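You operate a simulated robot arm through the tools that you are given. There is no shell and no other tool. Be economical: measure what you need, move in short steps, check, and stop when the job is done.

You run a simulated two-armed robot. Do the job below in one go: nothing can be reset, and whatever is moved stays where it is left.

Task
Tension the rack brace until its pointer stands in the green.
Fine: move the wide white carton clear to the trolley, free the brace plate's red lever, lock it after. Set down upright: wide white carton.
Where things are to end (x, y in the base frame): wide white carton within 0.06 m of [-1.36, 1.78].

It is judged by the outcome, as a careful person would: the job done as asked, and still so three seconds after it is handed in. It fails if anything else is knocked over, pushed out of place, dropped, spilled or broken.

Robot
Two 7-joint arms with two-finger parallel grippers on one trunk, on a base that drives. Base frame: it is fixed to the floor where the robot stands at the start and does not move with it; the origin is under the middle of the robot, x ahead of it, y to its left, z up. Units: m, degrees, N and s.
The left shoulder is at the start at [0.07, 0.163, 1.022], the right one opposite. With the tool pointing down near the work surface each hand reaches from about 0.1 to 0.6 m from the robot's upright axis, wherever it stands, measured 20 degrees to its own side. Places, roughly: black brace wheel [0.4, -0.3, 1]; blue brace plate [0.7, -0.2, 1.1]; red brace lever [0.4, -0.1, 0.9]; top of the trolley [-1.6, 1.6, 0.8]; white carton [-1.25, -0.75, 0.25]. Payload 3.43 kg a hand.
Tool frame (each hand has its own): the origin (TCP) lies between the finger pads and is the grasp point; the fingertips stand 0.034 m ahead of it; z points along the fingers, y is the line along which they close. The gripper opens to 0.128 m. The fingers are 0.024 m wide and 0.012 m thick; the gripper's body (0.048 by 0.13 m) begins 0.096 m behind the TCP.
Orientation is that of the tool frame in the base frame, as a unit quaternion [x, y, z, w]. With the fingers straight down and closing along the base's y, the tool's x points along the base's -x, its y along +y and its z along -z.

Tools
- The arms move only by the tool move_arm. It takes "left_targets", "right_targets" or both (then of equal length, played together; a hand with none holds still); each is text: rows parted by semicolons, each of 7 numbers parted by spaces: the shift along the tool's x, y, z in m, then the turn, a rotation vector about the tool's x, y, z in degrees, then the finger opening in m, from 0 to 0.128. In form: tx ty tz rx ry rz claw; .... A call has 1 to 10 rows; each row is the pose to reach, as a shift and turn from the pose commanded when the call began, along the tool's axes at that moment. Each row takes 0.2 s and may step no farther than 0.05 m and 8.6 degrees from the row before; otherwise, or with a gripper value out of range, the whole call is refused. Where a pose cannot be reached the arm comes as near as it can. A force on the tool above 40 N (or 10 N above the force at the start of the call, whichever is more), or a blocked arm, ends the call early, and 0.2 s more pass. Each finger travels about 0.153 m/s and halts on what it meets, pressing with about 21 N; the grip force reading is that of the motor and also rises with nothing between the fingers. The clock runs only during rows and for 0.2 s after the last one: add rows that repeat a pose to give the fingers time. It gives the time, the measured TCP pose, the force on the tool (base axes), the opening and the grip force at its end, in the units of the frame above (readings bear some noise), with the torque about the TCP (base axes, N m) and any sound that the robot's microphone picked up, and new pictures: "pictures" is both (left out), scene, wrist or none (wrist: the cameras of the hands that moved).
- Cameras (640 x 400 px; columns grow to the right, rows downward): "scene" is now at [0.1364, -0.0285, 1.2649]; the picture's right is [-0.31, -0.95, 0.00], its down [-0.40, 0.13, -0.91] and it looks along [0.86, -0.28, -0.42] (base axes); focal length 214 px, centre (320, 200). "left" rides on the left gripper at [0.076, 0.011, -0.16] in its tool frame; the picture's right is [-0.15, 0.99, 0.00], its down [-0.88, -0.13, -0.46] and it looks along [-0.45, -0.07, 0.89] (tool axes); focal length 234 px, centre (320, 200). "right" rides on the right gripper at [0.076, -0.011, -0.16] in its tool frame; the picture's right is [0.15, 0.99, 0.00], its down [-0.88, 0.13, -0.46] and it looks along [-0.45, 0.07, 0.89] (tool axes); focal length 234 px, centre (320, 200). There is no depth. A picture from a camera that has moved, and an enlarged one, comes with that camera's place and axes in the base frame and with its lens.
- lift_body(by): slides the trunk up (or, below 0, down) by that many m; the arms and the scene camera ride with it, the base frame stays. It gives what a move gives, with no picture.
- roll_base(legs): drives the robot by 1 to 6 legs, each [ahead, left, turn to the left] in m, m and degrees, along the robot's own axes; the way and the turn of a leg run together, so that a leg with both is an arc; at most 1.5 m and 180 degrees a leg. The arms and the cameras ride along, it lands a little off, and it stops where it bumps. It gives what a move gives, and a new picture of the scene camera.
- turn_head(pan, tilt): turns the head with the scene camera to pan (to the left, within 86 degrees either way) and tilt (down, from -29 to 69), counted from straight ahead of the robot. It gives what a move gives, and a new picture of the scene camera.
- zoom(camera, box): a new picture of the part [left, top, right, bottom] of that camera's present view, enlarged. No time passes.
- close_job(): hands the job in; it is judged then, once.

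Go step by step. Nothing tells you exact positions but the pictures and the camera data: compare them with the known pose of the tool, close in by small moves and look again before you grip or let go. The budget is 120 turns and 260 pictures, counting those below and the enlarged ones. Unless the task says otherwise, let go and move clear before handing in, and close with one line.

The tools are called as a command line: name --argument value ..., lists and objects as JSON in quotes. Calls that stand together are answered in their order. move_arm: Moves the arms, as the interface text tells. Its arguments: {"type":"object","properties":{"left_targets":{"type":"string"},"right_targets":{"type":"string"},"pictures":{"type":"string","enum":["both","scene","wrist","none"]}},"required":[]} The other tools are called the same way: lift_body (by) slides the trunk up or down; roll_base (legs) drives the base; turn_head (pan, tilt) turns the head that bears the scene camera; zoom (camera, box) takes an enlarged picture of a part of a camera's view; close_job () hands the job in.

At the start:

```text
clock: 0.0
left_tcp_pos: [0.7373, 0.0788, 1.1273]
left_orientation: [0.0, 1.0, 0.0, 0.0]
left_wrist_force: [0.3, -0.3, 0.6]
left_torque: [0.0, 0.0, -0.02]
left_finger_gap: 0.128
left_grasp_force: 0.1
right_tcp_pos: [0.3558, -0.3821, 1.1622]
right_orientation: [0.0, 1.0, 0.0, 0.0]
right_wrist_force: [0.1, 0.1, -0.7]
right_torque: [0.0, -0.03, 0.04]
right_finger_gap: 0.1281
right_grasp_force: 0.1
trunk travel left (down, up): [-0.502, 0.438]
robot x, y, heading: [-0.001, 0.001, -0.0]
head pan, tilt: [-17.9, 25.0]
```

scene: 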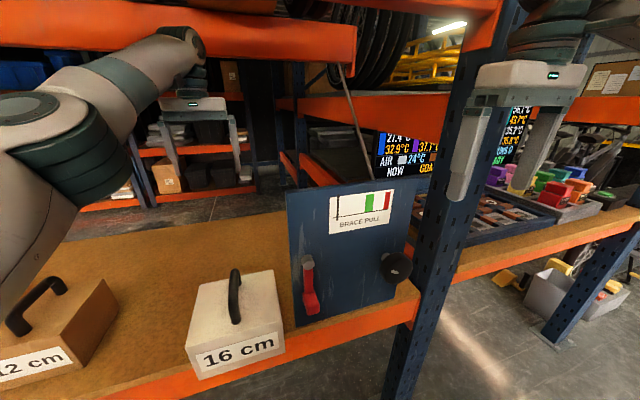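
right: 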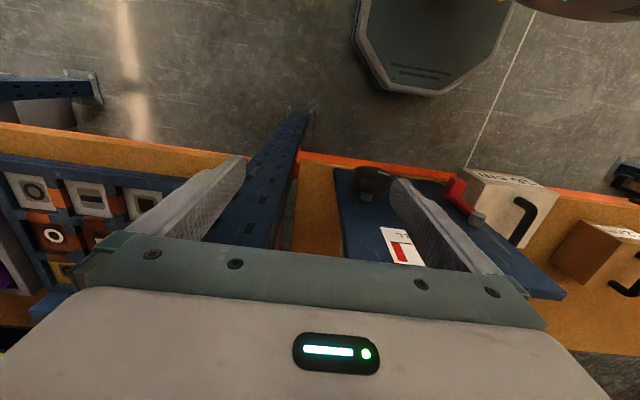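
left: 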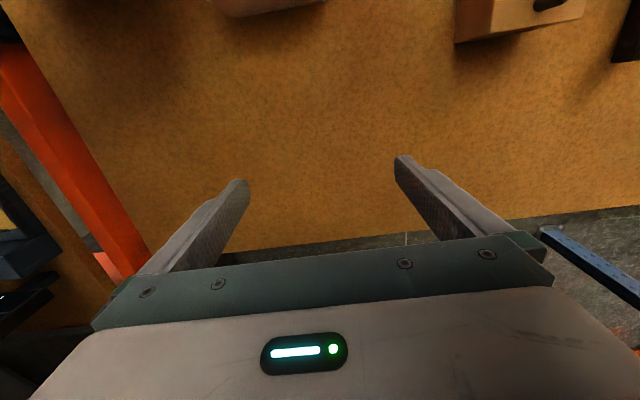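

The white "16 cm" box stands left of the blue brace plate, with a red lever and a black wheel on the plate. I'll zoom on the plate and box to take measurements.

zoom --camera "scene" --box '[180, 170, 440, 390]'

turn_head --pan 10 --tilt 35

```text
1.82 times, centred on (310, 280) of scene
camera zoom: at [0.1364, -0.0285, 1.2649], right [-0.31, -0.95, 0.0], down [-0.4, 0.13, -0.91], along [0.86, -0.28, -0.42], focal length 390 px, centre (338, 54)
```

zoom: 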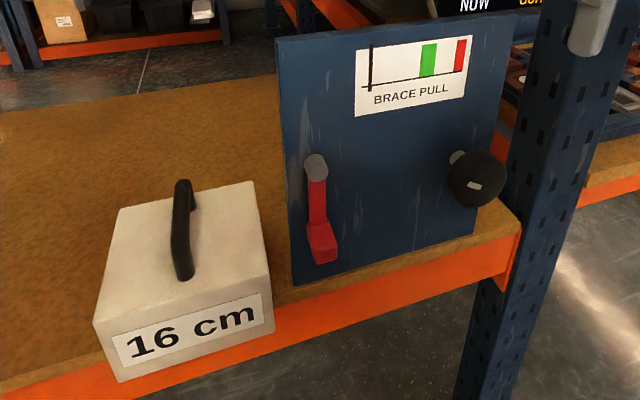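

```text
clock: 0.9
left_tcp_pos: [0.7369, 0.0782, 1.1282]
left_orientation: [-0.001, 1.0, 0.0, 0.0]
left_wrist_force: [-1.2, 0.1, 0.6]
left_torque: [0.0, 0.01, -0.05]
left_finger_gap: 0.1279
left_grasp_force: 0.1
right_tcp_pos: [0.3563, -0.3804, 1.1625]
right_orientation: [-0.001, 1.0, 0.0, 0.0]
right_wrist_force: [-0.2, 1.0, 0.2]
right_torque: [-0.02, 0.0, 0.0]
right_finger_gap: 0.1278
right_grasp_force: 0.1
trunk travel left (down, up): [-0.502, 0.438]
robot x, y, heading: [-0.0014, 0.0005, 0.2]
head pan, tilt: [10.0, 35.0]
camera scene: at [0.1354, 0.0151, 1.2491], right [0.17, -0.98, 0.0], down [-0.56, -0.1, -0.82], along [0.81, 0.14, -0.57], focal length 214 px, centre (320, 200)
```

scene: 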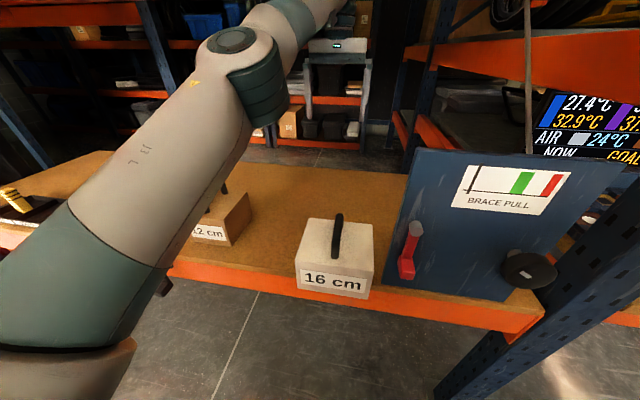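

The handle of the white carton triangulates to about (0.457, 0.033, 0.94), with its bar along x. I'll bring the left hand back over it and look behind me at the trolley side later.

move_arm --left_targets "0.047 -0.008 0 0 0 0 0.1; 0.094 -0.016 0 0 0 0 0.07; 0.141 -0.024 0 0 0 0 0.07; 0.188 -0.032 0 0 0 0 0.07; 0.235 -0.04 0 0 0 0 0.07; 0.28 -0.045 0 0 0 0 0.07"

```text
clock: 2.3
left_tcp_pos: [0.4688, 0.0367, 1.115]
left_orientation: [-0.002, 1.0, 0.002, -0.011]
left_wrist_force: [-0.1, -0.4, -0.2]
left_torque: [0.02, 0.03, 0.04]
left_finger_gap: 0.0701
left_grasp_force: 0.0
right_tcp_pos: [0.3688, -0.3777, 1.1587]
right_orientation: [0.0, 1.0, -0.001, -0.005]
right_wrist_force: [0.8, 0.3, 0.1]
right_torque: [0.01, -0.01, -0.02]
right_finger_gap: 0.1281
right_grasp_force: 0.0
trunk travel left (down, up): [-0.502, 0.438]
robot x, y, heading: [-0.0021, -0.0045, 0.1]
head pan, tilt: [10.0, 35.0]
camera scene: at [0.148, 0.0178, 1.2461], right [0.17, -0.98, 0.0], down [-0.57, -0.1, -0.81], along [0.8, 0.14, -0.58], focal length 214 px, centre (320, 200)
camera left: at [0.3961, 0.0452, 1.2772], right [0.14, 0.99, 0.0], down [0.89, -0.13, 0.43], along [0.43, -0.06, -0.9], focal length 234 px, centre (320, 200)
```

scene: 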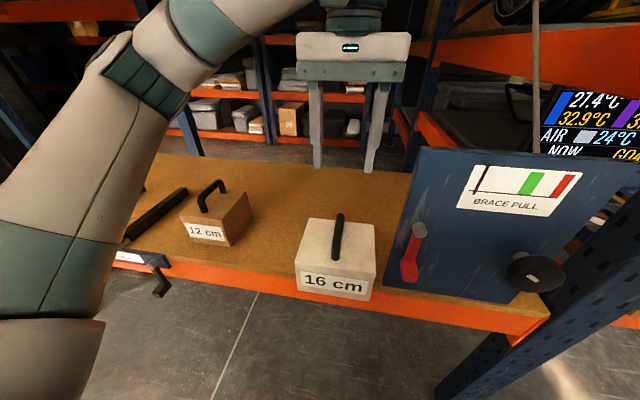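
left: 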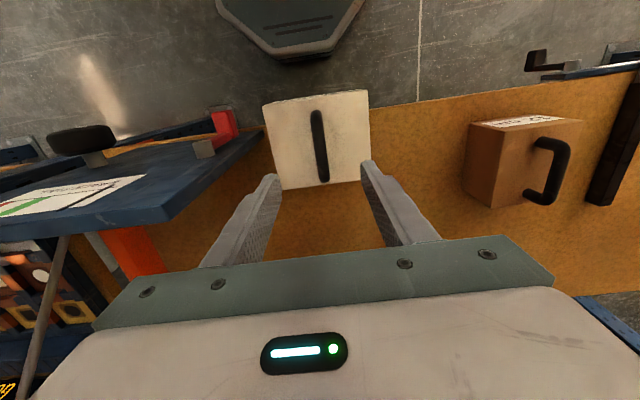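

The hand is almost over the carton's handle. I'll lower it most of the way and check.

move_arm --left_targets "0 0 0.045 0 0 0 0.07; 0 0 0.09 0 0 0 0.07; 0 0 0.13 0 0 0 0.07; 0 0 0.15 0 0 0 0.07"

```text
clock: 3.3
left_tcp_pos: [0.4575, 0.033, 0.9787]
left_orientation: [-0.001, 1.0, 0.0, 0.0]
left_wrist_force: [0.7, 0.1, 0.1]
left_torque: [0.02, 0.02, -0.03]
left_finger_gap: 0.0699
left_grasp_force: 0.1
right_tcp_pos: [0.3582, -0.3812, 1.1626]
right_orientation: [0.0, 1.0, 0.0, 0.0]
right_wrist_force: [0.6, 0.4, 0.5]
right_torque: [-0.03, 0.03, -0.01]
right_finger_gap: 0.1281
right_grasp_force: 0.1
trunk travel left (down, up): [-0.502, 0.438]
robot x, y, heading: [-0.0009, 0.0021, -0.0]
head pan, tilt: [10.0, 35.0]
camera scene: at [0.1366, 0.0154, 1.249], right [0.17, -0.98, 0.0], down [-0.57, -0.1, -0.82], along [0.81, 0.14, -0.57], focal length 214 px, centre (320, 200)
camera left: at [0.3803, 0.043, 1.1379], right [0.14, 0.99, 0.0], down [0.88, -0.13, 0.46], along [0.45, -0.07, -0.89], focal length 234 px, centre (320, 200)
```

scene: 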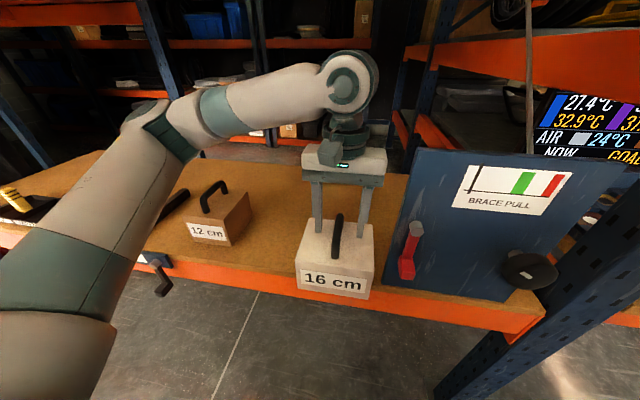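
left: 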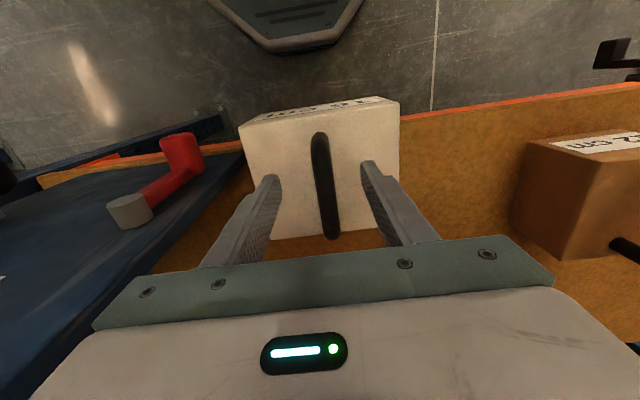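

Alignment is good; I'll descend a little more and shift 1 cm forward.

move_arm --left_targets "-0.008 0 0.02 0 0 0 0.07; -0.01 0.001 0.035 0 0 0 0.07" --pictures "both"

zoom --camera "scene" --box '[260, 120, 420, 320]'

```text
clock: 3.9
left_tcp_pos: [0.4654, 0.0343, 0.9427]
left_orientation: [0.0, 1.0, 0.0, -0.001]
left_wrist_force: [0.3, 0.0, -0.1]
left_torque: [0.01, 0.02, 0.01]
left_finger_gap: 0.07
left_grasp_force: 0.1
right_tcp_pos: [0.3562, -0.3807, 1.1619]
right_orientation: [0.0, 1.0, -0.001, 0.001]
right_wrist_force: [0.5, 0.6, 0.6]
right_torque: [0.02, 0.0, -0.01]
right_finger_gap: 0.1278
right_grasp_force: 0.1
trunk travel left (down, up): [-0.502, 0.438]
robot x, y, heading: [0.0029, 0.0039, 0.0]
head pan, tilt: [10.0, 35.0]
camera scene: at [0.1353, 0.0153, 1.2491], right [0.17, -0.98, 0.0], down [-0.56, -0.1, -0.82], along [0.81, 0.14, -0.57], focal length 214 px, centre (320, 200)
camera left: at [0.3903, 0.044, 1.1034], right [0.15, 0.99, 0.0], down [0.88, -0.13, 0.46], along [0.45, -0.07, -0.89], focal length 234 px, centre (320, 200)
```

scene: 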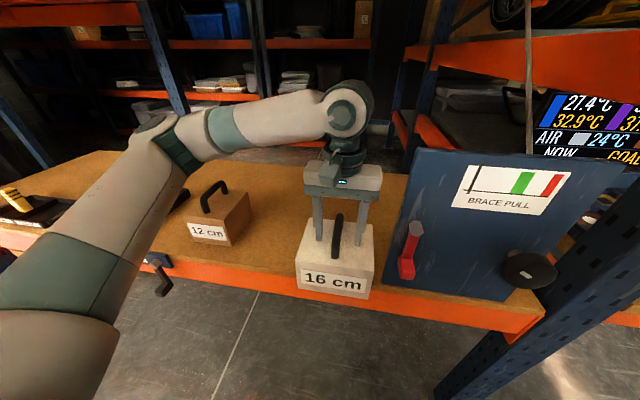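
left: 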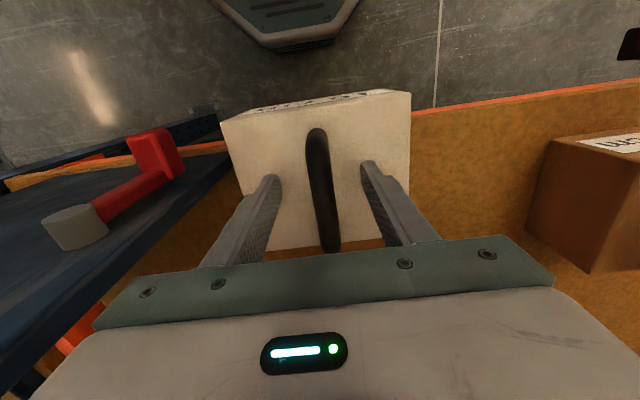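

```text
2.00 times, centred on (340, 220) of scene
camera zoom: at [0.1353, 0.0153, 1.2491], right [0.17, -0.98, 0.0], down [-0.56, -0.1, -0.82], along [0.81, 0.14, -0.57], focal length 429 px, centre (280, 160)
```

zoom: 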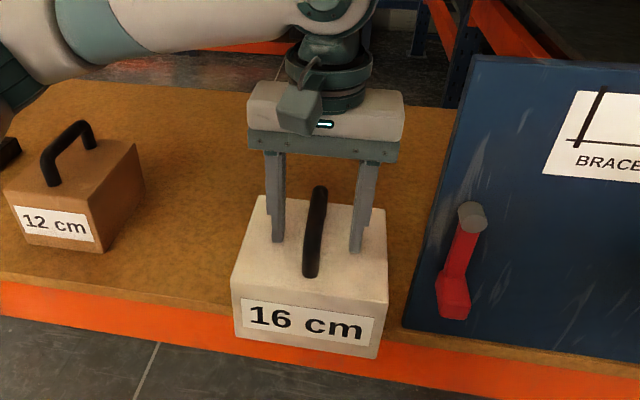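

The bar lies about 1 cm under the TCP. I'll go down 1 cm more and close.

move_arm --left_targets "0 0 0.012 0 0 0 0.07; 0 0 0.012 0 0 0 0.03; 0 0 0.012 0 0 0 0.0; 0 0 0.012 0 0 0 0.0; 0 0 0.012 0 0 0 0" --pictures "wrist"

```text
clock: 4.6
left_tcp_pos: [0.4659, 0.0348, 0.9339]
left_orientation: [-0.002, 1.0, 0.0, 0.003]
left_wrist_force: [-2.1, 3.6, 13.2]
left_torque: [0.16, 0.63, -0.2]
left_finger_gap: 0.0178
left_grasp_force: 20.5
right_tcp_pos: [0.3537, -0.3814, 1.1629]
right_orientation: [0.0, 1.0, -0.001, 0.001]
right_wrist_force: [0.4, 0.2, -0.4]
right_torque: [0.01, 0.01, -0.01]
right_finger_gap: 0.1283
right_grasp_force: 0.1
trunk travel left (down, up): [-0.502, 0.438]
robot x, y, heading: [0.0002, 0.0034, 0.4]
head pan, tilt: [10.0, 35.0]
stopped in row 3 (left hand): the force on the tool passed its limit at 108 N (the readings are from after the stop); the commanded pose is now the measured one
camera left: at [0.389, 0.0451, 1.0937], right [0.14, 0.99, 0.0], down [0.88, -0.13, 0.46], along [0.45, -0.07, -0.89], focal length 234 px, centre (320, 200)
```

left: 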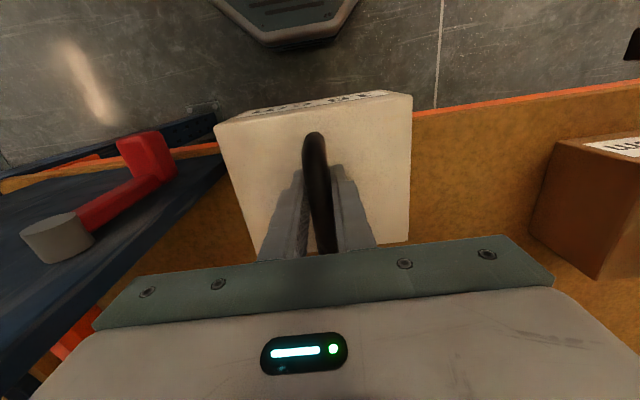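

The handle is gripped (gap 18 mm). I'll lift it slowly.

move_arm --left_targets "0 0 0 0 0 0 0; 0 0 -0.01 0 0 0 0; 0 0 -0.03 0 0 0 0; 0 0 -0.06 0 0 0 0; 0 0 -0.09 0 0 0 0; 0 0 -0.09 0 0 0 0"

```text
clock: 6.0
left_tcp_pos: [0.4664, 0.0337, 1.0228]
left_orientation: [-0.001, 1.0, -0.001, 0.0]
left_wrist_force: [0.3, -0.2, -6.7]
left_torque: [0.02, 0.07, -0.01]
left_finger_gap: 0.0177
left_grasp_force: 21.0
right_tcp_pos: [0.3566, -0.3799, 1.1631]
right_orientation: [0.001, 1.0, 0.0, -0.001]
right_wrist_force: [0.9, -0.2, -0.3]
right_torque: [0.0, -0.03, 0.02]
right_finger_gap: 0.1279
right_grasp_force: 0.1
trunk travel left (down, up): [-0.502, 0.438]
robot x, y, heading: [-0.0004, -0.0031, 0.1]
head pan, tilt: [10.0, 35.0]
camera scene: at [0.1364, 0.0156, 1.2489], right [0.17, -0.98, 0.0], down [-0.57, -0.1, -0.82], along [0.81, 0.14, -0.57], focal length 214 px, centre (320, 200)
camera left: at [0.3898, 0.0443, 1.1819], right [0.14, 0.99, 0.0], down [0.88, -0.13, 0.46], along [0.45, -0.07, -0.89], focal length 234 px, centre (320, 200)
```

scene: 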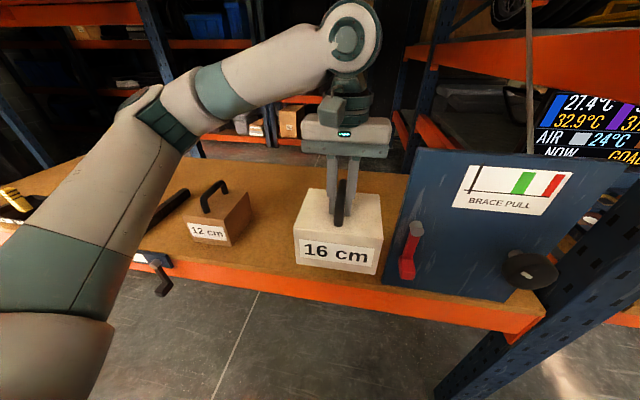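
left: 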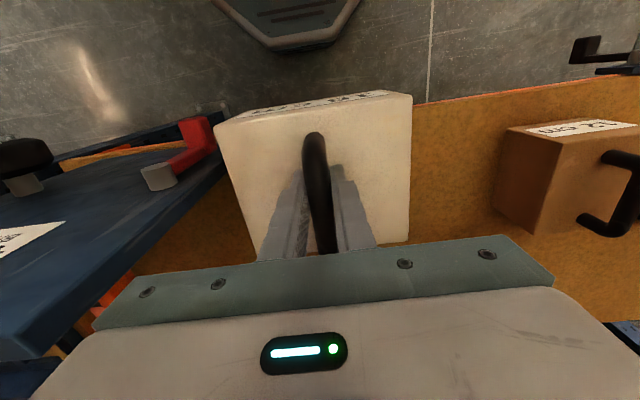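

The carton is held, about 0.7 kg. Before driving, I'll look to the left for the trolley.

turn_head --pan 86 --tilt 20

turn_head --pan -86 --tilt 25

```text
clock: 7.5
left_tcp_pos: [0.4675, 0.0352, 1.0206]
left_orientation: [-0.001, 1.0, 0.0, 0.001]
left_wrist_force: [-0.4, -0.6, -6.8]
left_torque: [0.04, 0.12, 0.03]
left_finger_gap: 0.0179
left_grasp_force: 20.7
right_tcp_pos: [0.3557, -0.3813, 1.1628]
right_orientation: [0.0, 1.0, 0.0, 0.0]
right_wrist_force: [-0.4, -0.1, -0.5]
right_torque: [-0.02, 0.04, 0.02]
right_finger_gap: 0.1278
right_grasp_force: 0.1
trunk travel left (down, up): [-0.502, 0.438]
robot x, y, heading: [-0.0021, 0.0002, 0.0]
head pan, tilt: [85.9, 20.0]
camera scene: at [0.0558, 0.093, 1.2729], right [1.0, -0.07, 0.0], down [-0.02, -0.34, -0.94], along [0.07, 0.94, -0.34], focal length 214 px, centre (320, 200)
```

scene: 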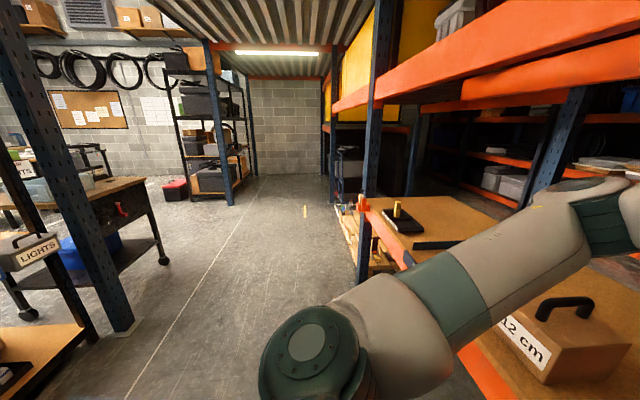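

```text
clock: 10.1
left_tcp_pos: [0.4662, 0.0344, 1.0221]
left_orientation: [-0.001, 1.0, 0.0, 0.001]
left_wrist_force: [-0.3, 0.2, -6.7]
left_torque: [0.04, 0.09, 0.02]
left_finger_gap: 0.0175
left_grasp_force: 21.2
right_tcp_pos: [0.3556, -0.3802, 1.1625]
right_orientation: [0.0, 1.0, 0.0, 0.0]
right_wrist_force: [-0.5, 0.5, 0.4]
right_torque: [0.02, 0.02, 0.0]
right_finger_gap: 0.1279
right_grasp_force: 0.1
trunk travel left (down, up): [-0.502, 0.438]
robot x, y, heading: [0.0009, -0.0016, -0.3]
head pan, tilt: [-85.9, 25.0]
camera scene: at [0.0558, -0.0918, 1.2648], right [-1.0, -0.07, 0.0], down [-0.03, 0.42, -0.91], along [0.06, -0.9, -0.42], focal length 214 px, centre (320, 200)
```

scene: 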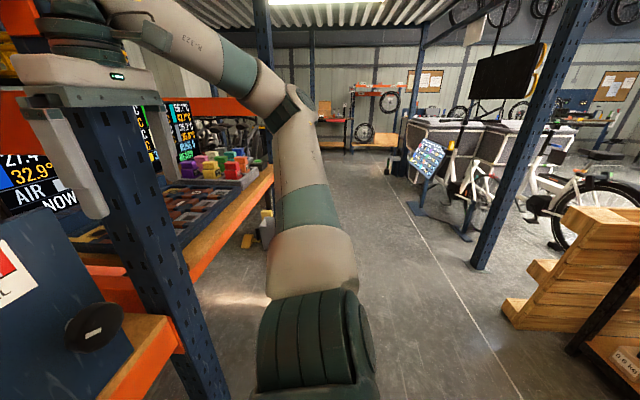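

The trolley is on the far side of the aisle to my back left, its front edge near x = -1.26. I'll back off from the rack, turn left, and look at the trolley.

roll_base --legs '[[-0.35, 0, 0], [0, 0, 90]]'

turn_head --pan 35 --tilt 20

```text
clock: 16.2
left_tcp_pos: [-0.3885, 0.4651, 1.0213]
left_orientation: [0.714, -0.7, 0.0, -0.001]
left_wrist_force: [-0.2, 0.0, -7.4]
left_torque: [-0.09, -0.01, -0.01]
left_finger_gap: 0.0178
left_grasp_force: 20.9
right_tcp_pos: [0.0283, 0.3619, 1.1615]
right_orientation: [0.713, -0.701, 0.0, 0.0]
right_wrist_force: [1.2, -0.2, 0.2]
right_torque: [0.01, 0.02, -0.01]
right_finger_gap: 0.1283
right_grasp_force: 0.1
trunk travel left (down, up): [-0.502, 0.438]
robot x, y, heading: [-0.3481, -0.0001, 91.0]
head pan, tilt: [-85.9, 25.0]
camera scene: at [-0.2572, 0.0583, 1.2648], right [0.09, -1.0, 0.0], down [-0.42, -0.04, -0.91], along [0.9, 0.08, -0.42], focal length 214 px, centre (320, 200)
```

scene: 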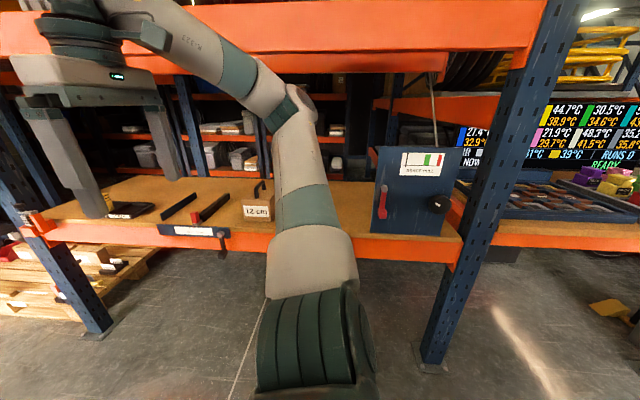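

```text
clock: 18.2
left_tcp_pos: [-0.3875, 0.4661, 1.0222]
left_orientation: [0.713, -0.701, -0.001, 0.0]
left_wrist_force: [0.4, -0.5, -6.3]
left_torque: [-0.11, 0.01, -0.01]
left_finger_gap: 0.0178
left_grasp_force: 20.7
right_tcp_pos: [0.0282, 0.3615, 1.1624]
right_orientation: [0.712, -0.702, 0.0, -0.001]
right_wrist_force: [0.1, -0.2, 0.7]
right_torque: [0.01, 0.01, 0.0]
right_finger_gap: 0.1281
right_grasp_force: 0.0
trunk travel left (down, up): [-0.502, 0.438]
robot x, y, heading: [-0.345, -0.0021, 90.9]
head pan, tilt: [35.0, 20.0]
camera scene: at [-0.4034, 0.1258, 1.2728], right [0.81, 0.59, 0.0], down [0.2, -0.28, -0.94], along [-0.55, 0.76, -0.34], focal length 214 px, centre (320, 200)
```

scene: 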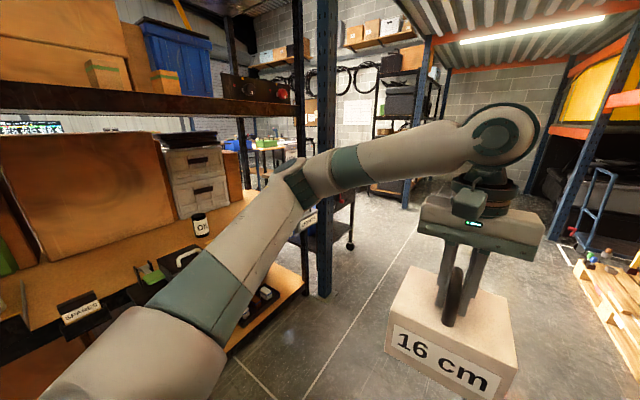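

The way along the aisle is clear. I'll drive ahead level with the target spot, then look at the trolley.

roll_base --legs '[[0.9, 0, -0.9], [0.91, 0, 0]]'

turn_head --pan 80 --tilt 30

```text
clock: 27.3
left_tcp_pos: [-0.3392, 2.2738, 1.0219]
left_orientation: [-0.698, 0.716, 0.0, 0.0]
left_wrist_force: [0.1, -0.1, -6.3]
left_torque: [-0.1, -0.03, 0.01]
left_finger_gap: 0.0176
left_grasp_force: 21.3
right_tcp_pos: [0.0724, 2.151, 1.1629]
right_orientation: [-0.697, 0.718, 0.0, 0.0]
right_wrist_force: [0.3, 0.9, 0.0]
right_torque: [0.0, 0.01, 0.0]
right_finger_gap: 0.1282
right_grasp_force: 0.1
trunk travel left (down, up): [-0.502, 0.438]
robot x, y, heading: [-0.3166, 1.8048, 88.2]
head pan, tilt: [35.0, 20.0]
camera scene: at [-0.3697, 1.9344, 1.2728], right [0.84, 0.55, 0.0], down [0.19, -0.29, -0.94], along [-0.52, 0.78, -0.34], focal length 214 px, centre (320, 200)
```

scene: 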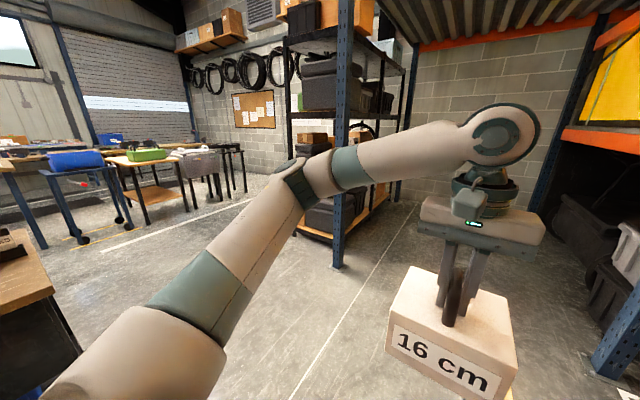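

```text
clock: 28.4
left_tcp_pos: [-0.3384, 2.2727, 1.0222]
left_orientation: [-0.698, 0.716, 0.001, 0.001]
left_wrist_force: [1.1, -0.1, -5.9]
left_torque: [-0.07, -0.03, 0.0]
left_finger_gap: 0.0178
left_grasp_force: 20.9
right_tcp_pos: [0.0726, 2.1496, 1.1617]
right_orientation: [-0.697, 0.717, 0.0, 0.0]
right_wrist_force: [-0.2, 0.6, 0.6]
right_torque: [-0.04, 0.0, 0.0]
right_finger_gap: 0.128
right_grasp_force: 0.0
trunk travel left (down, up): [-0.502, 0.438]
robot x, y, heading: [-0.321, 1.8054, 88.2]
head pan, tilt: [80.0, 30.0]
camera scene: at [-0.4071, 1.8747, 1.2568], right [0.2, 0.98, 0.0], down [0.49, -0.1, -0.87], along [-0.85, 0.18, -0.5], focal length 214 px, centre (320, 200)
```

scene: 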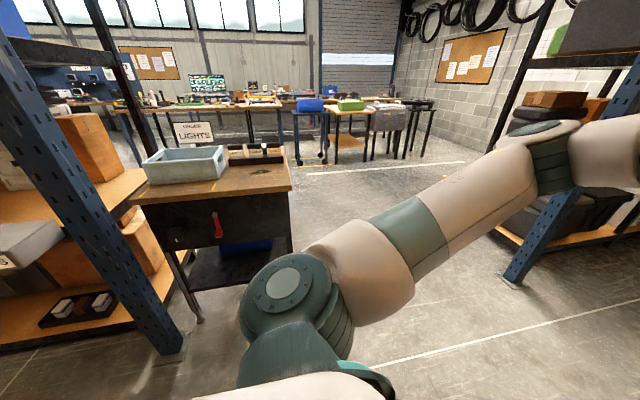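

The trolley holds a bin "LIGHTS" and a small tray; its right front area looks free. I'll zoom to locate its top edges.

zoom --camera "scene" --box '[120, 100, 320, 340]'

```text
1.67 times, centred on (220, 220) of scene
camera zoom: at [-0.4071, 1.8747, 1.2568], right [0.2, 0.98, 0.0], down [0.49, -0.1, -0.87], along [-0.85, 0.18, -0.5], focal length 358 px, centre (487, 167)
```

zoom: 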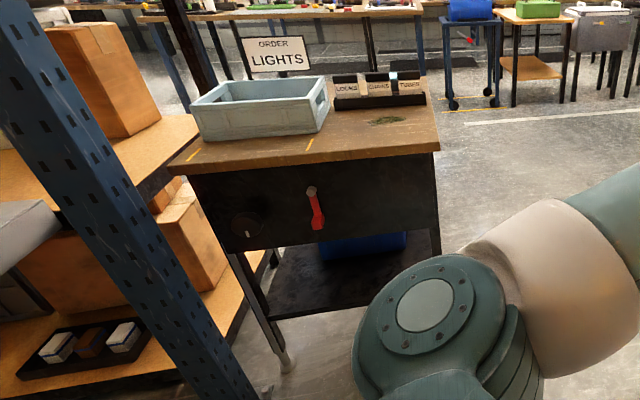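

The target spot (right front of the trolley) is free. I'll raise the trunk, turn to face the trolley and approach partway.

lift_body --by 0.1

roll_base --legs '[[0, 0, 91.8], [0.35, 0, 0]]'

turn_head --pan 0 --tilt 40

```text
clock: 29.8
left_tcp_pos: [-0.339, 2.2734, 1.1217]
left_orientation: [-0.698, 0.717, 0.001, 0.001]
left_wrist_force: [-0.2, -0.2, -7.4]
left_torque: [-0.12, 0.01, -0.02]
left_finger_gap: 0.0176
left_grasp_force: 21.0
right_tcp_pos: [0.0727, 2.1509, 1.262]
right_orientation: [-0.696, 0.718, 0.0, -0.001]
right_wrist_force: [0.4, 0.3, 0.3]
right_torque: [0.03, -0.02, 0.01]
right_finger_gap: 0.1282
right_grasp_force: 0.1
trunk travel left (down, up): [-0.602, 0.338]
robot x, y, heading: [-0.3186, 1.8042, 88.2]
head pan, tilt: [80.0, 30.0]
```

```text
clock: 35.9
left_tcp_pos: [-1.1286, 1.7613, 1.1221]
left_orientation: [1.0, 0.007, -0.001, 0.0]
left_wrist_force: [0.7, 0.0, -6.2]
left_torque: [0.02, -0.11, -0.06]
left_finger_gap: 0.0176
left_grasp_force: 21.3
right_tcp_pos: [-1.0228, 2.1786, 1.2625]
right_orientation: [1.0, 0.005, 0.0, 0.0]
right_wrist_force: [0.1, -0.2, -0.6]
right_torque: [0.02, -0.02, 0.0]
right_finger_gap: 0.1277
right_grasp_force: 0.0
trunk travel left (down, up): [-0.602, 0.338]
robot x, y, heading: [-0.6627, 1.8019, -179.4]
head pan, tilt: [80.0, 30.0]
camera scene: at [-0.7294, 1.7116, 1.3569], right [-0.99, 0.16, 0.0], down [0.08, 0.49, -0.87], along [-0.14, -0.85, -0.5], focal length 214 px, centre (320, 200)
```

scene: 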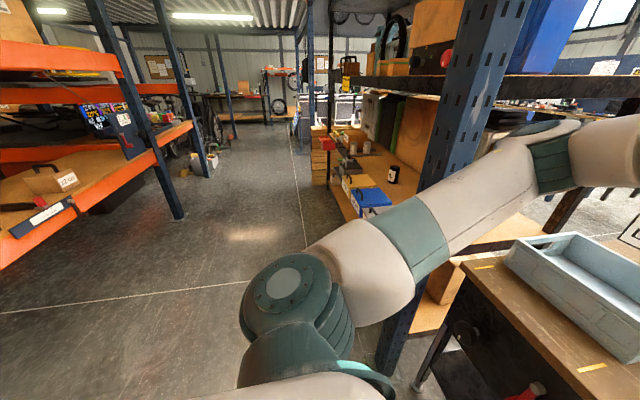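

```text
clock: 37.5
left_tcp_pos: [-1.1284, 1.7631, 1.1215]
left_orientation: [1.0, 0.007, -0.001, 0.0]
left_wrist_force: [0.0, 0.2, -6.3]
left_torque: [0.01, -0.09, 0.01]
left_finger_gap: 0.0176
left_grasp_force: 21.3
right_tcp_pos: [-1.0229, 2.1781, 1.2629]
right_orientation: [1.0, 0.005, 0.0, 0.001]
right_wrist_force: [-0.1, -0.5, -0.9]
right_torque: [0.02, -0.01, -0.03]
right_finger_gap: 0.1279
right_grasp_force: 0.1
trunk travel left (down, up): [-0.602, 0.338]
robot x, y, heading: [-0.6649, 1.7998, -179.6]
head pan, tilt: [0.0, 40.0]
camera scene: at [-0.7997, 1.7998, 1.3414], right [-0.01, 1.0, 0.0], down [0.64, 0.01, -0.77], along [-0.77, -0.01, -0.64], focal length 214 px, centre (320, 200)
```

scene: 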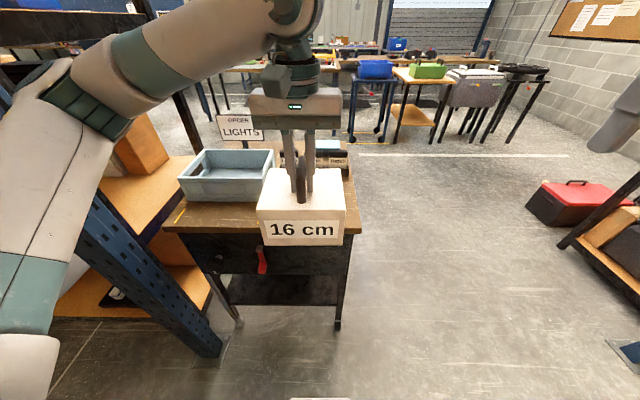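

The box is high above the trolley plane and lined up. I'll roll a bit closer and extend the arm over the spot.

roll_base --legs '[[0.14, 0, -0.4]]'

move_arm --left_targets "-0.04 0 0 0 0 0 0; -0.08 0 0 0 0 0 0; -0.11 0 0 0 0 0 0; -0.11 0 0 0 0 0 0"

```text
clock: 38.8
left_tcp_pos: [-1.2722, 1.7645, 1.1232]
left_orientation: [1.0, 0.004, -0.001, 0.0]
left_wrist_force: [0.1, -0.7, -7.5]
left_torque: [0.0, -0.09, 0.0]
left_finger_gap: 0.0178
left_grasp_force: 21.3
right_tcp_pos: [-1.1638, 2.1787, 1.2629]
right_orientation: [1.0, 0.002, -0.001, 0.0]
right_wrist_force: [0.3, -0.8, 0.4]
right_torque: [-0.04, -0.01, 0.01]
right_finger_gap: 0.128
right_grasp_force: 0.0
trunk travel left (down, up): [-0.602, 0.338]
robot x, y, heading: [-0.8031, 1.7961, -179.7]
head pan, tilt: [0.0, 40.0]
camera scene: at [-0.9427, 1.7997, 1.3416], right [0.0, 1.0, 0.0], down [0.64, 0.0, -0.77], along [-0.77, 0.0, -0.64], focal length 214 px, centre (320, 200)
```

scene: 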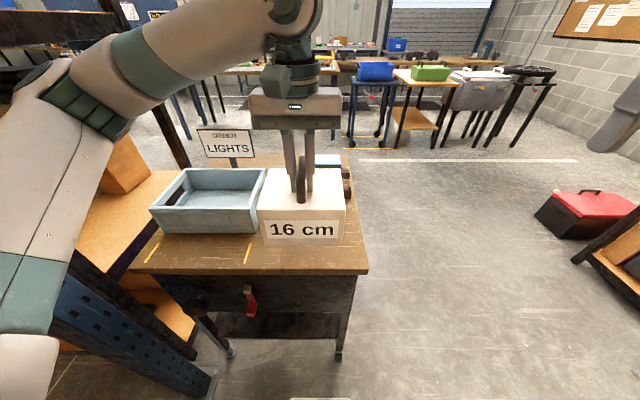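

```text
clock: 39.8
left_tcp_pos: [-1.3806, 1.7649, 1.123]
left_orientation: [1.0, 0.002, -0.001, 0.0]
left_wrist_force: [-0.5, -0.6, -7.0]
left_torque: [0.03, -0.09, 0.01]
left_finger_gap: 0.0176
left_grasp_force: 21.2
right_tcp_pos: [-1.1631, 2.1791, 1.2624]
right_orientation: [1.0, 0.003, -0.001, 0.0]
right_wrist_force: [0.2, 0.1, -0.4]
right_torque: [-0.02, 0.03, -0.01]
right_finger_gap: 0.1281
right_grasp_force: 0.1
trunk travel left (down, up): [-0.602, 0.338]
robot x, y, heading: [-0.8042, 1.8017, -179.5]
head pan, tilt: [0.0, 40.0]
camera scene: at [-0.9428, 1.7996, 1.3415], right [0.0, 1.0, 0.0], down [0.64, 0.0, -0.77], along [-0.77, 0.0, -0.64], focal length 214 px, centre (320, 200)
camera left: at [-1.3071, 1.7521, 1.2815], right [-0.14, -0.99, 0.0], down [-0.88, 0.13, 0.46], along [-0.45, 0.06, -0.89], focal length 234 px, centre (320, 200)
```

scene: 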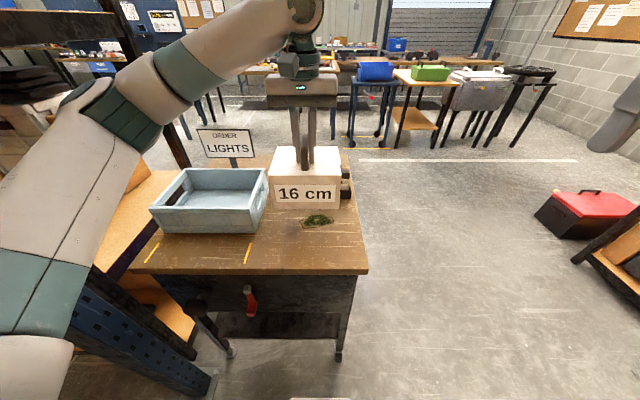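
left: 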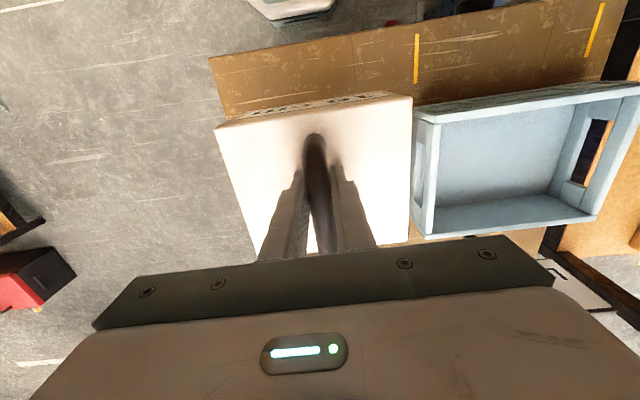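

The box is over the free spot. I'll shift 1.5 cm away from the bin and lower it.

move_arm --left_targets "0.008 -0.015 0 0 0 0 0; 0.008 -0.015 0.04 0 0 0 0; 0.008 -0.015 0.08 0 0 0 0; 0.008 -0.015 0.09 0 0 0 0"

zoom --camera "scene" --box '[220, 80, 400, 290]'

```text
clock: 40.8
left_tcp_pos: [-1.3738, 1.7793, 1.032]
left_orientation: [1.0, 0.002, -0.001, 0.001]
left_wrist_force: [-0.2, 0.9, -6.4]
left_torque: [0.0, -0.09, -0.06]
left_finger_gap: 0.018
left_grasp_force: 20.3
right_tcp_pos: [-1.1636, 2.1798, 1.2623]
right_orientation: [1.0, 0.003, 0.0, 0.0]
right_wrist_force: [-0.2, 0.1, -0.4]
right_torque: [0.0, -0.01, -0.03]
right_finger_gap: 0.1278
right_grasp_force: 0.0
trunk travel left (down, up): [-0.602, 0.338]
robot x, y, heading: [-0.8061, 1.8014, -179.8]
head pan, tilt: [0.0, 40.0]
camera scene: at [-0.9431, 1.8, 1.3415], right [0.0, 1.0, 0.0], down [0.64, 0.0, -0.77], along [-0.77, 0.0, -0.64], focal length 214 px, centre (320, 200)
camera left: at [-1.2995, 1.7676, 1.192], right [-0.14, -0.99, 0.0], down [-0.88, 0.12, 0.46], along [-0.45, 0.06, -0.89], focal length 234 px, centre (320, 200)
```

scene: 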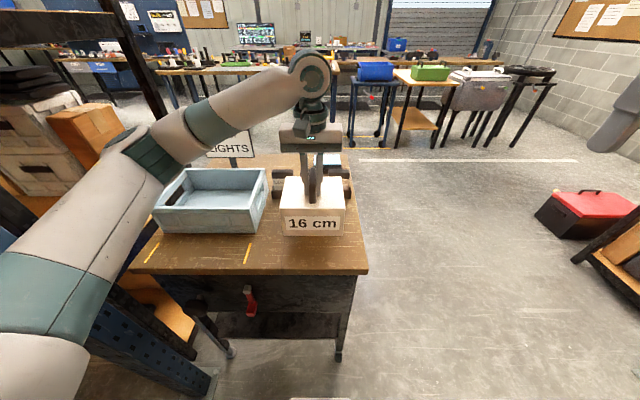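
left: 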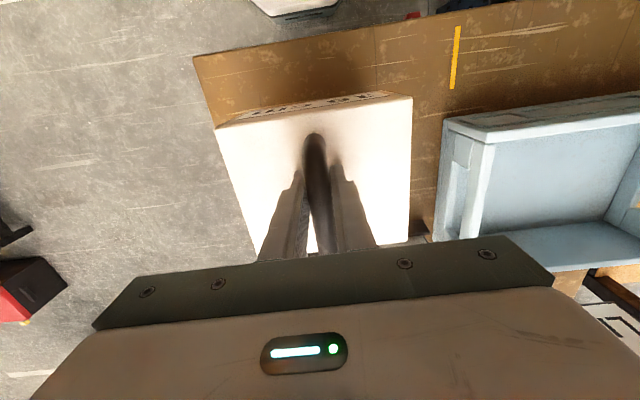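

```text
1.90 times, centred on (310, 185) of scene
camera zoom: at [-0.9431, 1.8, 1.3415], right [0.0, 1.0, 0.0], down [0.64, 0.0, -0.77], along [-0.77, 0.0, -0.64], focal length 408 px, centre (339, 229)
```

zoom: 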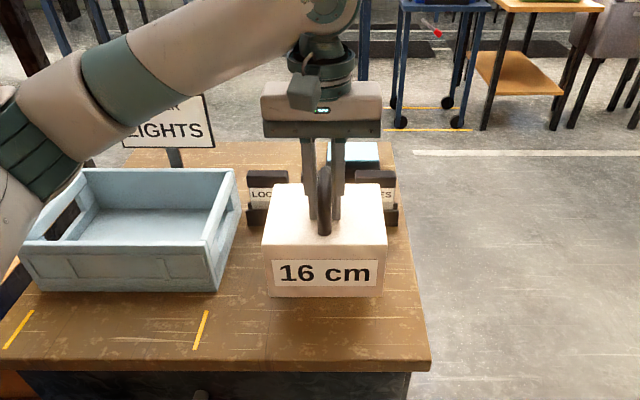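

The box is clear of bin and tray. I'll lower in small steps until I feel contact.

move_arm --left_targets "0 0 0.01 0 0 0 0; 0 0 0.018 0 0 0 0; 0 0 0.024 0 0 0 0; 0 0 0.03 0 0 0 0" --pictures "scene"

```text
clock: 41.8
left_tcp_pos: [-1.3735, 1.7796, 1.0022]
left_orientation: [1.0, 0.003, -0.001, 0.0]
left_wrist_force: [0.1, 0.4, -7.4]
left_torque: [0.0, -0.11, -0.04]
left_finger_gap: 0.0178
left_grasp_force: 21.0
right_tcp_pos: [-1.1639, 2.1792, 1.2616]
right_orientation: [1.0, 0.003, 0.001, 0.0]
right_wrist_force: [0.2, 0.4, 0.5]
right_torque: [-0.01, 0.02, 0.02]
right_finger_gap: 0.128
right_grasp_force: 0.0
trunk travel left (down, up): [-0.602, 0.338]
robot x, y, heading: [-0.8047, 1.803, -179.6]
head pan, tilt: [0.0, 40.0]
camera scene: at [-0.9437, 1.7997, 1.3414], right [0.0, 1.0, 0.0], down [0.64, 0.0, -0.77], along [-0.77, 0.0, -0.64], focal length 214 px, centre (320, 200)
```

scene: 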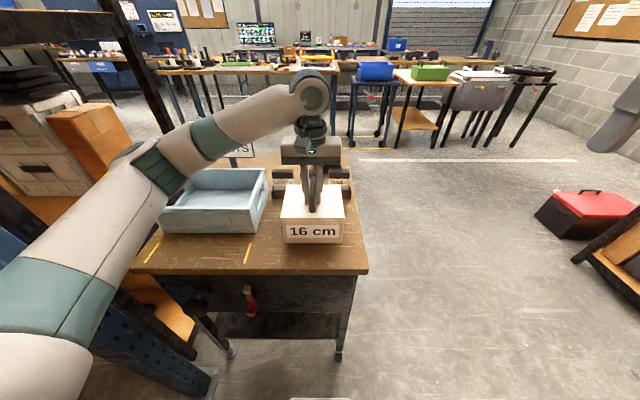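

No contact yet; I'll continue in finer steps.

move_arm --left_targets "0 0 0.005 0 0 0 0; 0 0 0.01 0 0 0 0; 0 0 0.015 0 0 0 0; 0 0 0.015 0 0 0 0" --pictures "none"

zoom --camera "scene" --box '[220, 120, 400, 290]'

```text
clock: 42.8
left_tcp_pos: [-1.3735, 1.7792, 0.9866]
left_orientation: [1.0, 0.004, 0.0, 0.0]
left_wrist_force: [-0.1, -0.2, -7.2]
left_torque: [0.04, -0.08, 0.01]
left_finger_gap: 0.0177
left_grasp_force: 21.0
right_tcp_pos: [-1.1638, 2.1797, 1.263]
right_orientation: [1.0, 0.002, 0.0, 0.0]
right_wrist_force: [-0.1, 0.5, -0.5]
right_torque: [-0.01, 0.01, -0.01]
right_finger_gap: 0.1279
right_grasp_force: 0.2
trunk travel left (down, up): [-0.602, 0.338]
robot x, y, heading: [-0.8068, 1.7987, -179.6]
head pan, tilt: [0.0, 40.0]
```

```text
2.35 times, centred on (310, 205) of scene
camera zoom: at [-0.9436, 1.7997, 1.3414], right [0.0, 1.0, 0.0], down [0.64, 0.0, -0.77], along [-0.77, 0.0, -0.64], focal length 505 px, centre (344, 188)
```

zoom: 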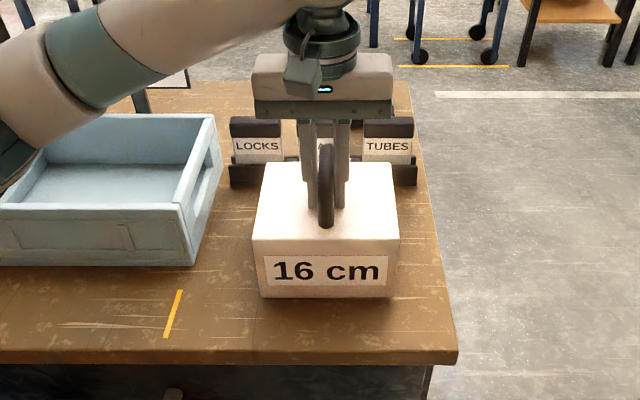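

Still airborne, with a shadow gap shrinking. Lowering further.

move_arm --left_targets "0 0 0.005 0 0 0 0; 0 0 0.01 0 0 0 0; 0 0 0.015 0 0 0 0; 0 0 0.02 0 0 0 0; 0 0 0.02 0 0 0 0" --pictures "none"

zoom --camera "scene" --box '[220, 120, 400, 290]'

```text
clock: 43.5
left_tcp_pos: [-1.3739, 1.7779, 0.9837]
left_orientation: [1.0, 0.003, -0.006, -0.003]
left_wrist_force: [5.3, -1.5, 13.8]
left_torque: [-0.34, -0.84, 0.01]
left_finger_gap: 0.0179
left_grasp_force: 20.4
right_tcp_pos: [-1.1623, 2.1784, 1.2646]
right_orientation: [1.0, 0.004, -0.002, 0.0]
right_wrist_force: [0.1, -0.1, -0.1]
right_torque: [0.01, 0.01, 0.01]
right_finger_gap: 0.1281
right_grasp_force: 0.0
trunk travel left (down, up): [-0.602, 0.338]
robot x, y, heading: [-0.8042, 1.7991, -179.6]
head pan, tilt: [0.0, 40.0]
stopped in row 3 (left hand): the force on the tool passed its limit at 47 N (the readings are from after the stop); the commanded pose is now the measured one
```

```text
2.35 times, centred on (310, 205) of scene
camera zoom: at [-0.9411, 1.7995, 1.3417], right [0.0, 1.0, 0.0], down [0.64, 0.0, -0.77], along [-0.77, 0.0, -0.64], focal length 505 px, centre (344, 188)
```

zoom: 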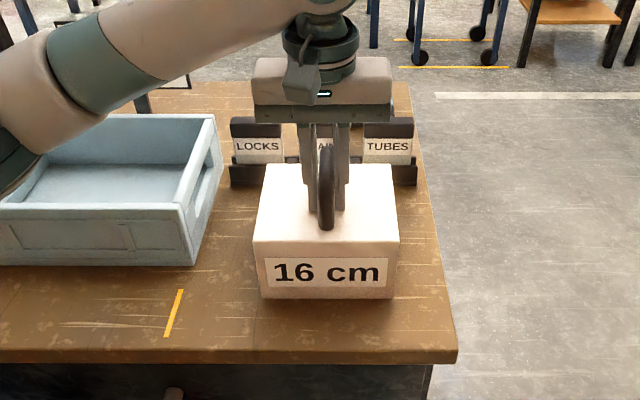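

Contact made; the box is standing on the trolley. I'll relieve the push, open slowly, and rise straight up.

move_arm --left_targets "0 0 -0.001 0 0 0 0; 0 0 -0.001 0 0 0 0.025; 0 0 -0.001 0 0 0 0.045; 0 0 -0.001 0 0 0 0.06; 0 0 -0.001 0 0 0 0.06" --pictures "none"

move_arm --left_targets "0 0 -0.02 0 0 0 0.06; 0 0 -0.05 0 0 0 0.06; 0 0 -0.09 0 0 0 0.06; 0 0 -0.13 0 0 0 0.06; 0.04 0 -0.15 0 0 0 0.06; 0.08 0 -0.15 0 0 0 0.06; 0.11 0 -0.15 0 0 0 0.06"

```text
clock: 44.7
left_tcp_pos: [-1.3742, 1.7796, 0.9837]
left_orientation: [1.0, 0.003, -0.005, -0.003]
left_wrist_force: [-2.0, 5.7, 20.3]
left_torque: [-0.48, -0.15, -0.07]
left_finger_gap: 0.0569
left_grasp_force: 0.0
right_tcp_pos: [-1.1622, 2.1799, 1.2626]
right_orientation: [1.0, 0.004, -0.001, 0.001]
right_wrist_force: [0.4, 0.0, -0.1]
right_torque: [-0.03, 0.05, -0.01]
right_finger_gap: 0.1281
right_grasp_force: 0.1
trunk travel left (down, up): [-0.602, 0.338]
robot x, y, heading: [-0.804, 1.8003, -179.9]
head pan, tilt: [0.0, 40.0]
```

```text
clock: 46.3
left_tcp_pos: [-1.2639, 1.7781, 1.1329]
left_orientation: [1.0, 0.005, -0.005, -0.003]
left_wrist_force: [-0.5, 0.6, -1.0]
left_torque: [-0.01, 0.03, -0.02]
left_finger_gap: 0.06
left_grasp_force: 0.0
right_tcp_pos: [-1.1623, 2.1791, 1.2619]
right_orientation: [1.0, 0.002, -0.001, -0.001]
right_wrist_force: [0.3, -0.6, -0.1]
right_torque: [0.01, -0.02, -0.01]
right_finger_gap: 0.128
right_grasp_force: 0.1
trunk travel left (down, up): [-0.602, 0.338]
robot x, y, heading: [-0.8046, 1.8022, -179.7]
head pan, tilt: [0.0, 40.0]
camera scene: at [-0.942, 1.7999, 1.3416], right [0.0, 1.0, 0.0], down [0.64, 0.0, -0.77], along [-0.77, 0.0, -0.64], focal length 214 px, centre (320, 200)
camera left: at [-1.1876, 1.7667, 1.2917], right [-0.14, -0.99, 0.0], down [-0.88, 0.12, 0.47], along [-0.46, 0.07, -0.89], focal length 234 px, centre (320, 200)
```

scene: 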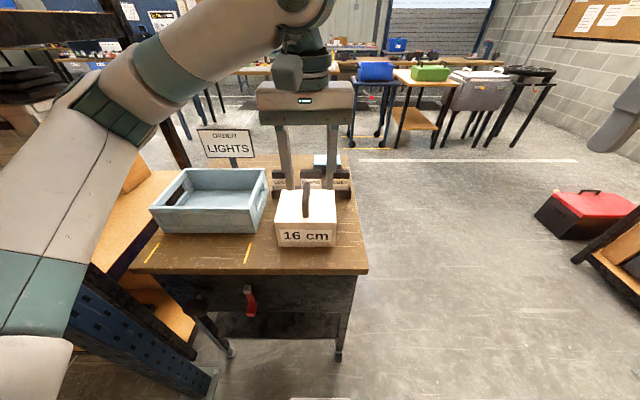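
left: 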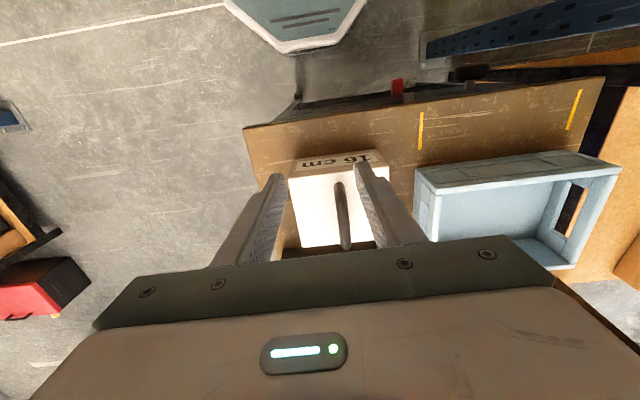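

The carton is standing at about (-1.395, 1.76), a bit off the target. For better margin I'll re-grip it and shift it by about 3 cm.

move_arm --left_targets "-0.04 0.018 0 0 0 0 0.06; -0.08 0.018 0 0 0 0 0.06; -0.12 0.018 0.02 0 0 0 0.06; -0.12 0.018 0.06 0 0 0 0.06; -0.12 0.018 0.10 0 0 0 0.06; -0.12 0.018 0.13 0 0 0 0.06; -0.12 0.018 0.145 0 0 0 0.06"

```text
clock: 47.9
left_tcp_pos: [-1.3844, 1.7619, 0.9894]
left_orientation: [1.0, 0.004, -0.004, -0.002]
left_wrist_force: [-0.6, 0.2, 0.2]
left_torque: [0.04, 0.0, 0.01]
left_finger_gap: 0.0599
left_grasp_force: 0.0
right_tcp_pos: [-1.1634, 2.1801, 1.2634]
right_orientation: [1.0, 0.002, -0.001, -0.001]
right_wrist_force: [-0.6, -0.4, 0.0]
right_torque: [0.02, 0.05, -0.01]
right_finger_gap: 0.1281
right_grasp_force: 0.0
trunk travel left (down, up): [-0.602, 0.338]
robot x, y, heading: [-0.8065, 1.7942, -179.9]
head pan, tilt: [0.0, 40.0]
camera scene: at [-0.943, 1.7996, 1.3415], right [0.0, 1.0, 0.0], down [0.64, 0.0, -0.77], along [-0.77, 0.0, -0.64], focal length 214 px, centre (320, 200)
camera left: at [-1.3083, 1.7485, 1.1479], right [-0.14, -0.99, 0.0], down [-0.88, 0.12, 0.46], along [-0.46, 0.07, -0.89], focal length 234 px, centre (320, 200)
```

scene: 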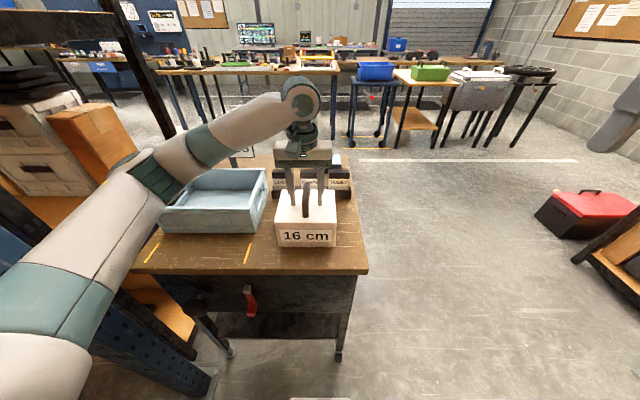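
left: 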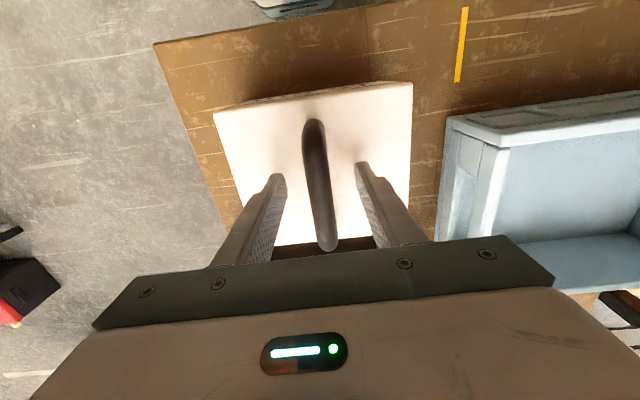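

Handle is centred between the fingers. Grip, lift 1 cm, shift, and lower again.

move_arm --left_targets "0 0 0.003 0 0 0 0.04; 0 0 0.003 0 0 0 0.018; 0 0 0.003 0 0 0 0.012; 0 0 0.003 0 0 0 0.01; 0 0 0.003 0 0 0 0" --pictures "none"

move_arm --left_targets "0 0 -0.006 0 0 0 0; 0 0 -0.012 0 0 0 0; 0.012 -0.01 -0.012 0 0 0 0; 0.025 -0.018 -0.012 0 0 0 0; 0.025 -0.018 -0.009 0 0 0 0; 0.025 -0.018 -0.006 0 0 0 0; 0.025 -0.018 -0.004 0 0 0 0; 0.025 -0.018 -0.004 0 0 0 0" --pictures "none"

```text
clock: 49.1
left_tcp_pos: [-1.3841, 1.7595, 0.9852]
left_orientation: [1.0, 0.004, -0.004, -0.003]
left_wrist_force: [0.6, 0.6, -0.2]
left_torque: [0.0, 0.16, -0.06]
left_finger_gap: 0.0178
left_grasp_force: 21.2
right_tcp_pos: [-1.1632, 2.1803, 1.2639]
right_orientation: [1.0, 0.003, 0.0, 0.0]
right_wrist_force: [-0.1, -0.3, 0.4]
right_torque: [-0.04, 0.0, -0.05]
right_finger_gap: 0.1281
right_grasp_force: 0.0
trunk travel left (down, up): [-0.602, 0.338]
robot x, y, heading: [-0.8063, 1.7959, -179.7]
head pan, tilt: [0.0, 40.0]
```

```text
clock: 50.9
left_tcp_pos: [-1.3609, 1.7774, 0.988]
left_orientation: [1.0, 0.004, -0.005, -0.003]
left_wrist_force: [-0.2, 0.0, -7.3]
left_torque: [0.02, -0.04, -0.03]
left_finger_gap: 0.0178
left_grasp_force: 21.2
right_tcp_pos: [-1.163, 2.1792, 1.2622]
right_orientation: [1.0, 0.002, 0.0, 0.0]
right_wrist_force: [0.3, 0.5, 0.0]
right_torque: [0.01, 0.01, -0.03]
right_finger_gap: 0.1278
right_grasp_force: 0.2
trunk travel left (down, up): [-0.602, 0.338]
robot x, y, heading: [-0.8035, 1.8, -179.8]
head pan, tilt: [0.0, 40.0]
```

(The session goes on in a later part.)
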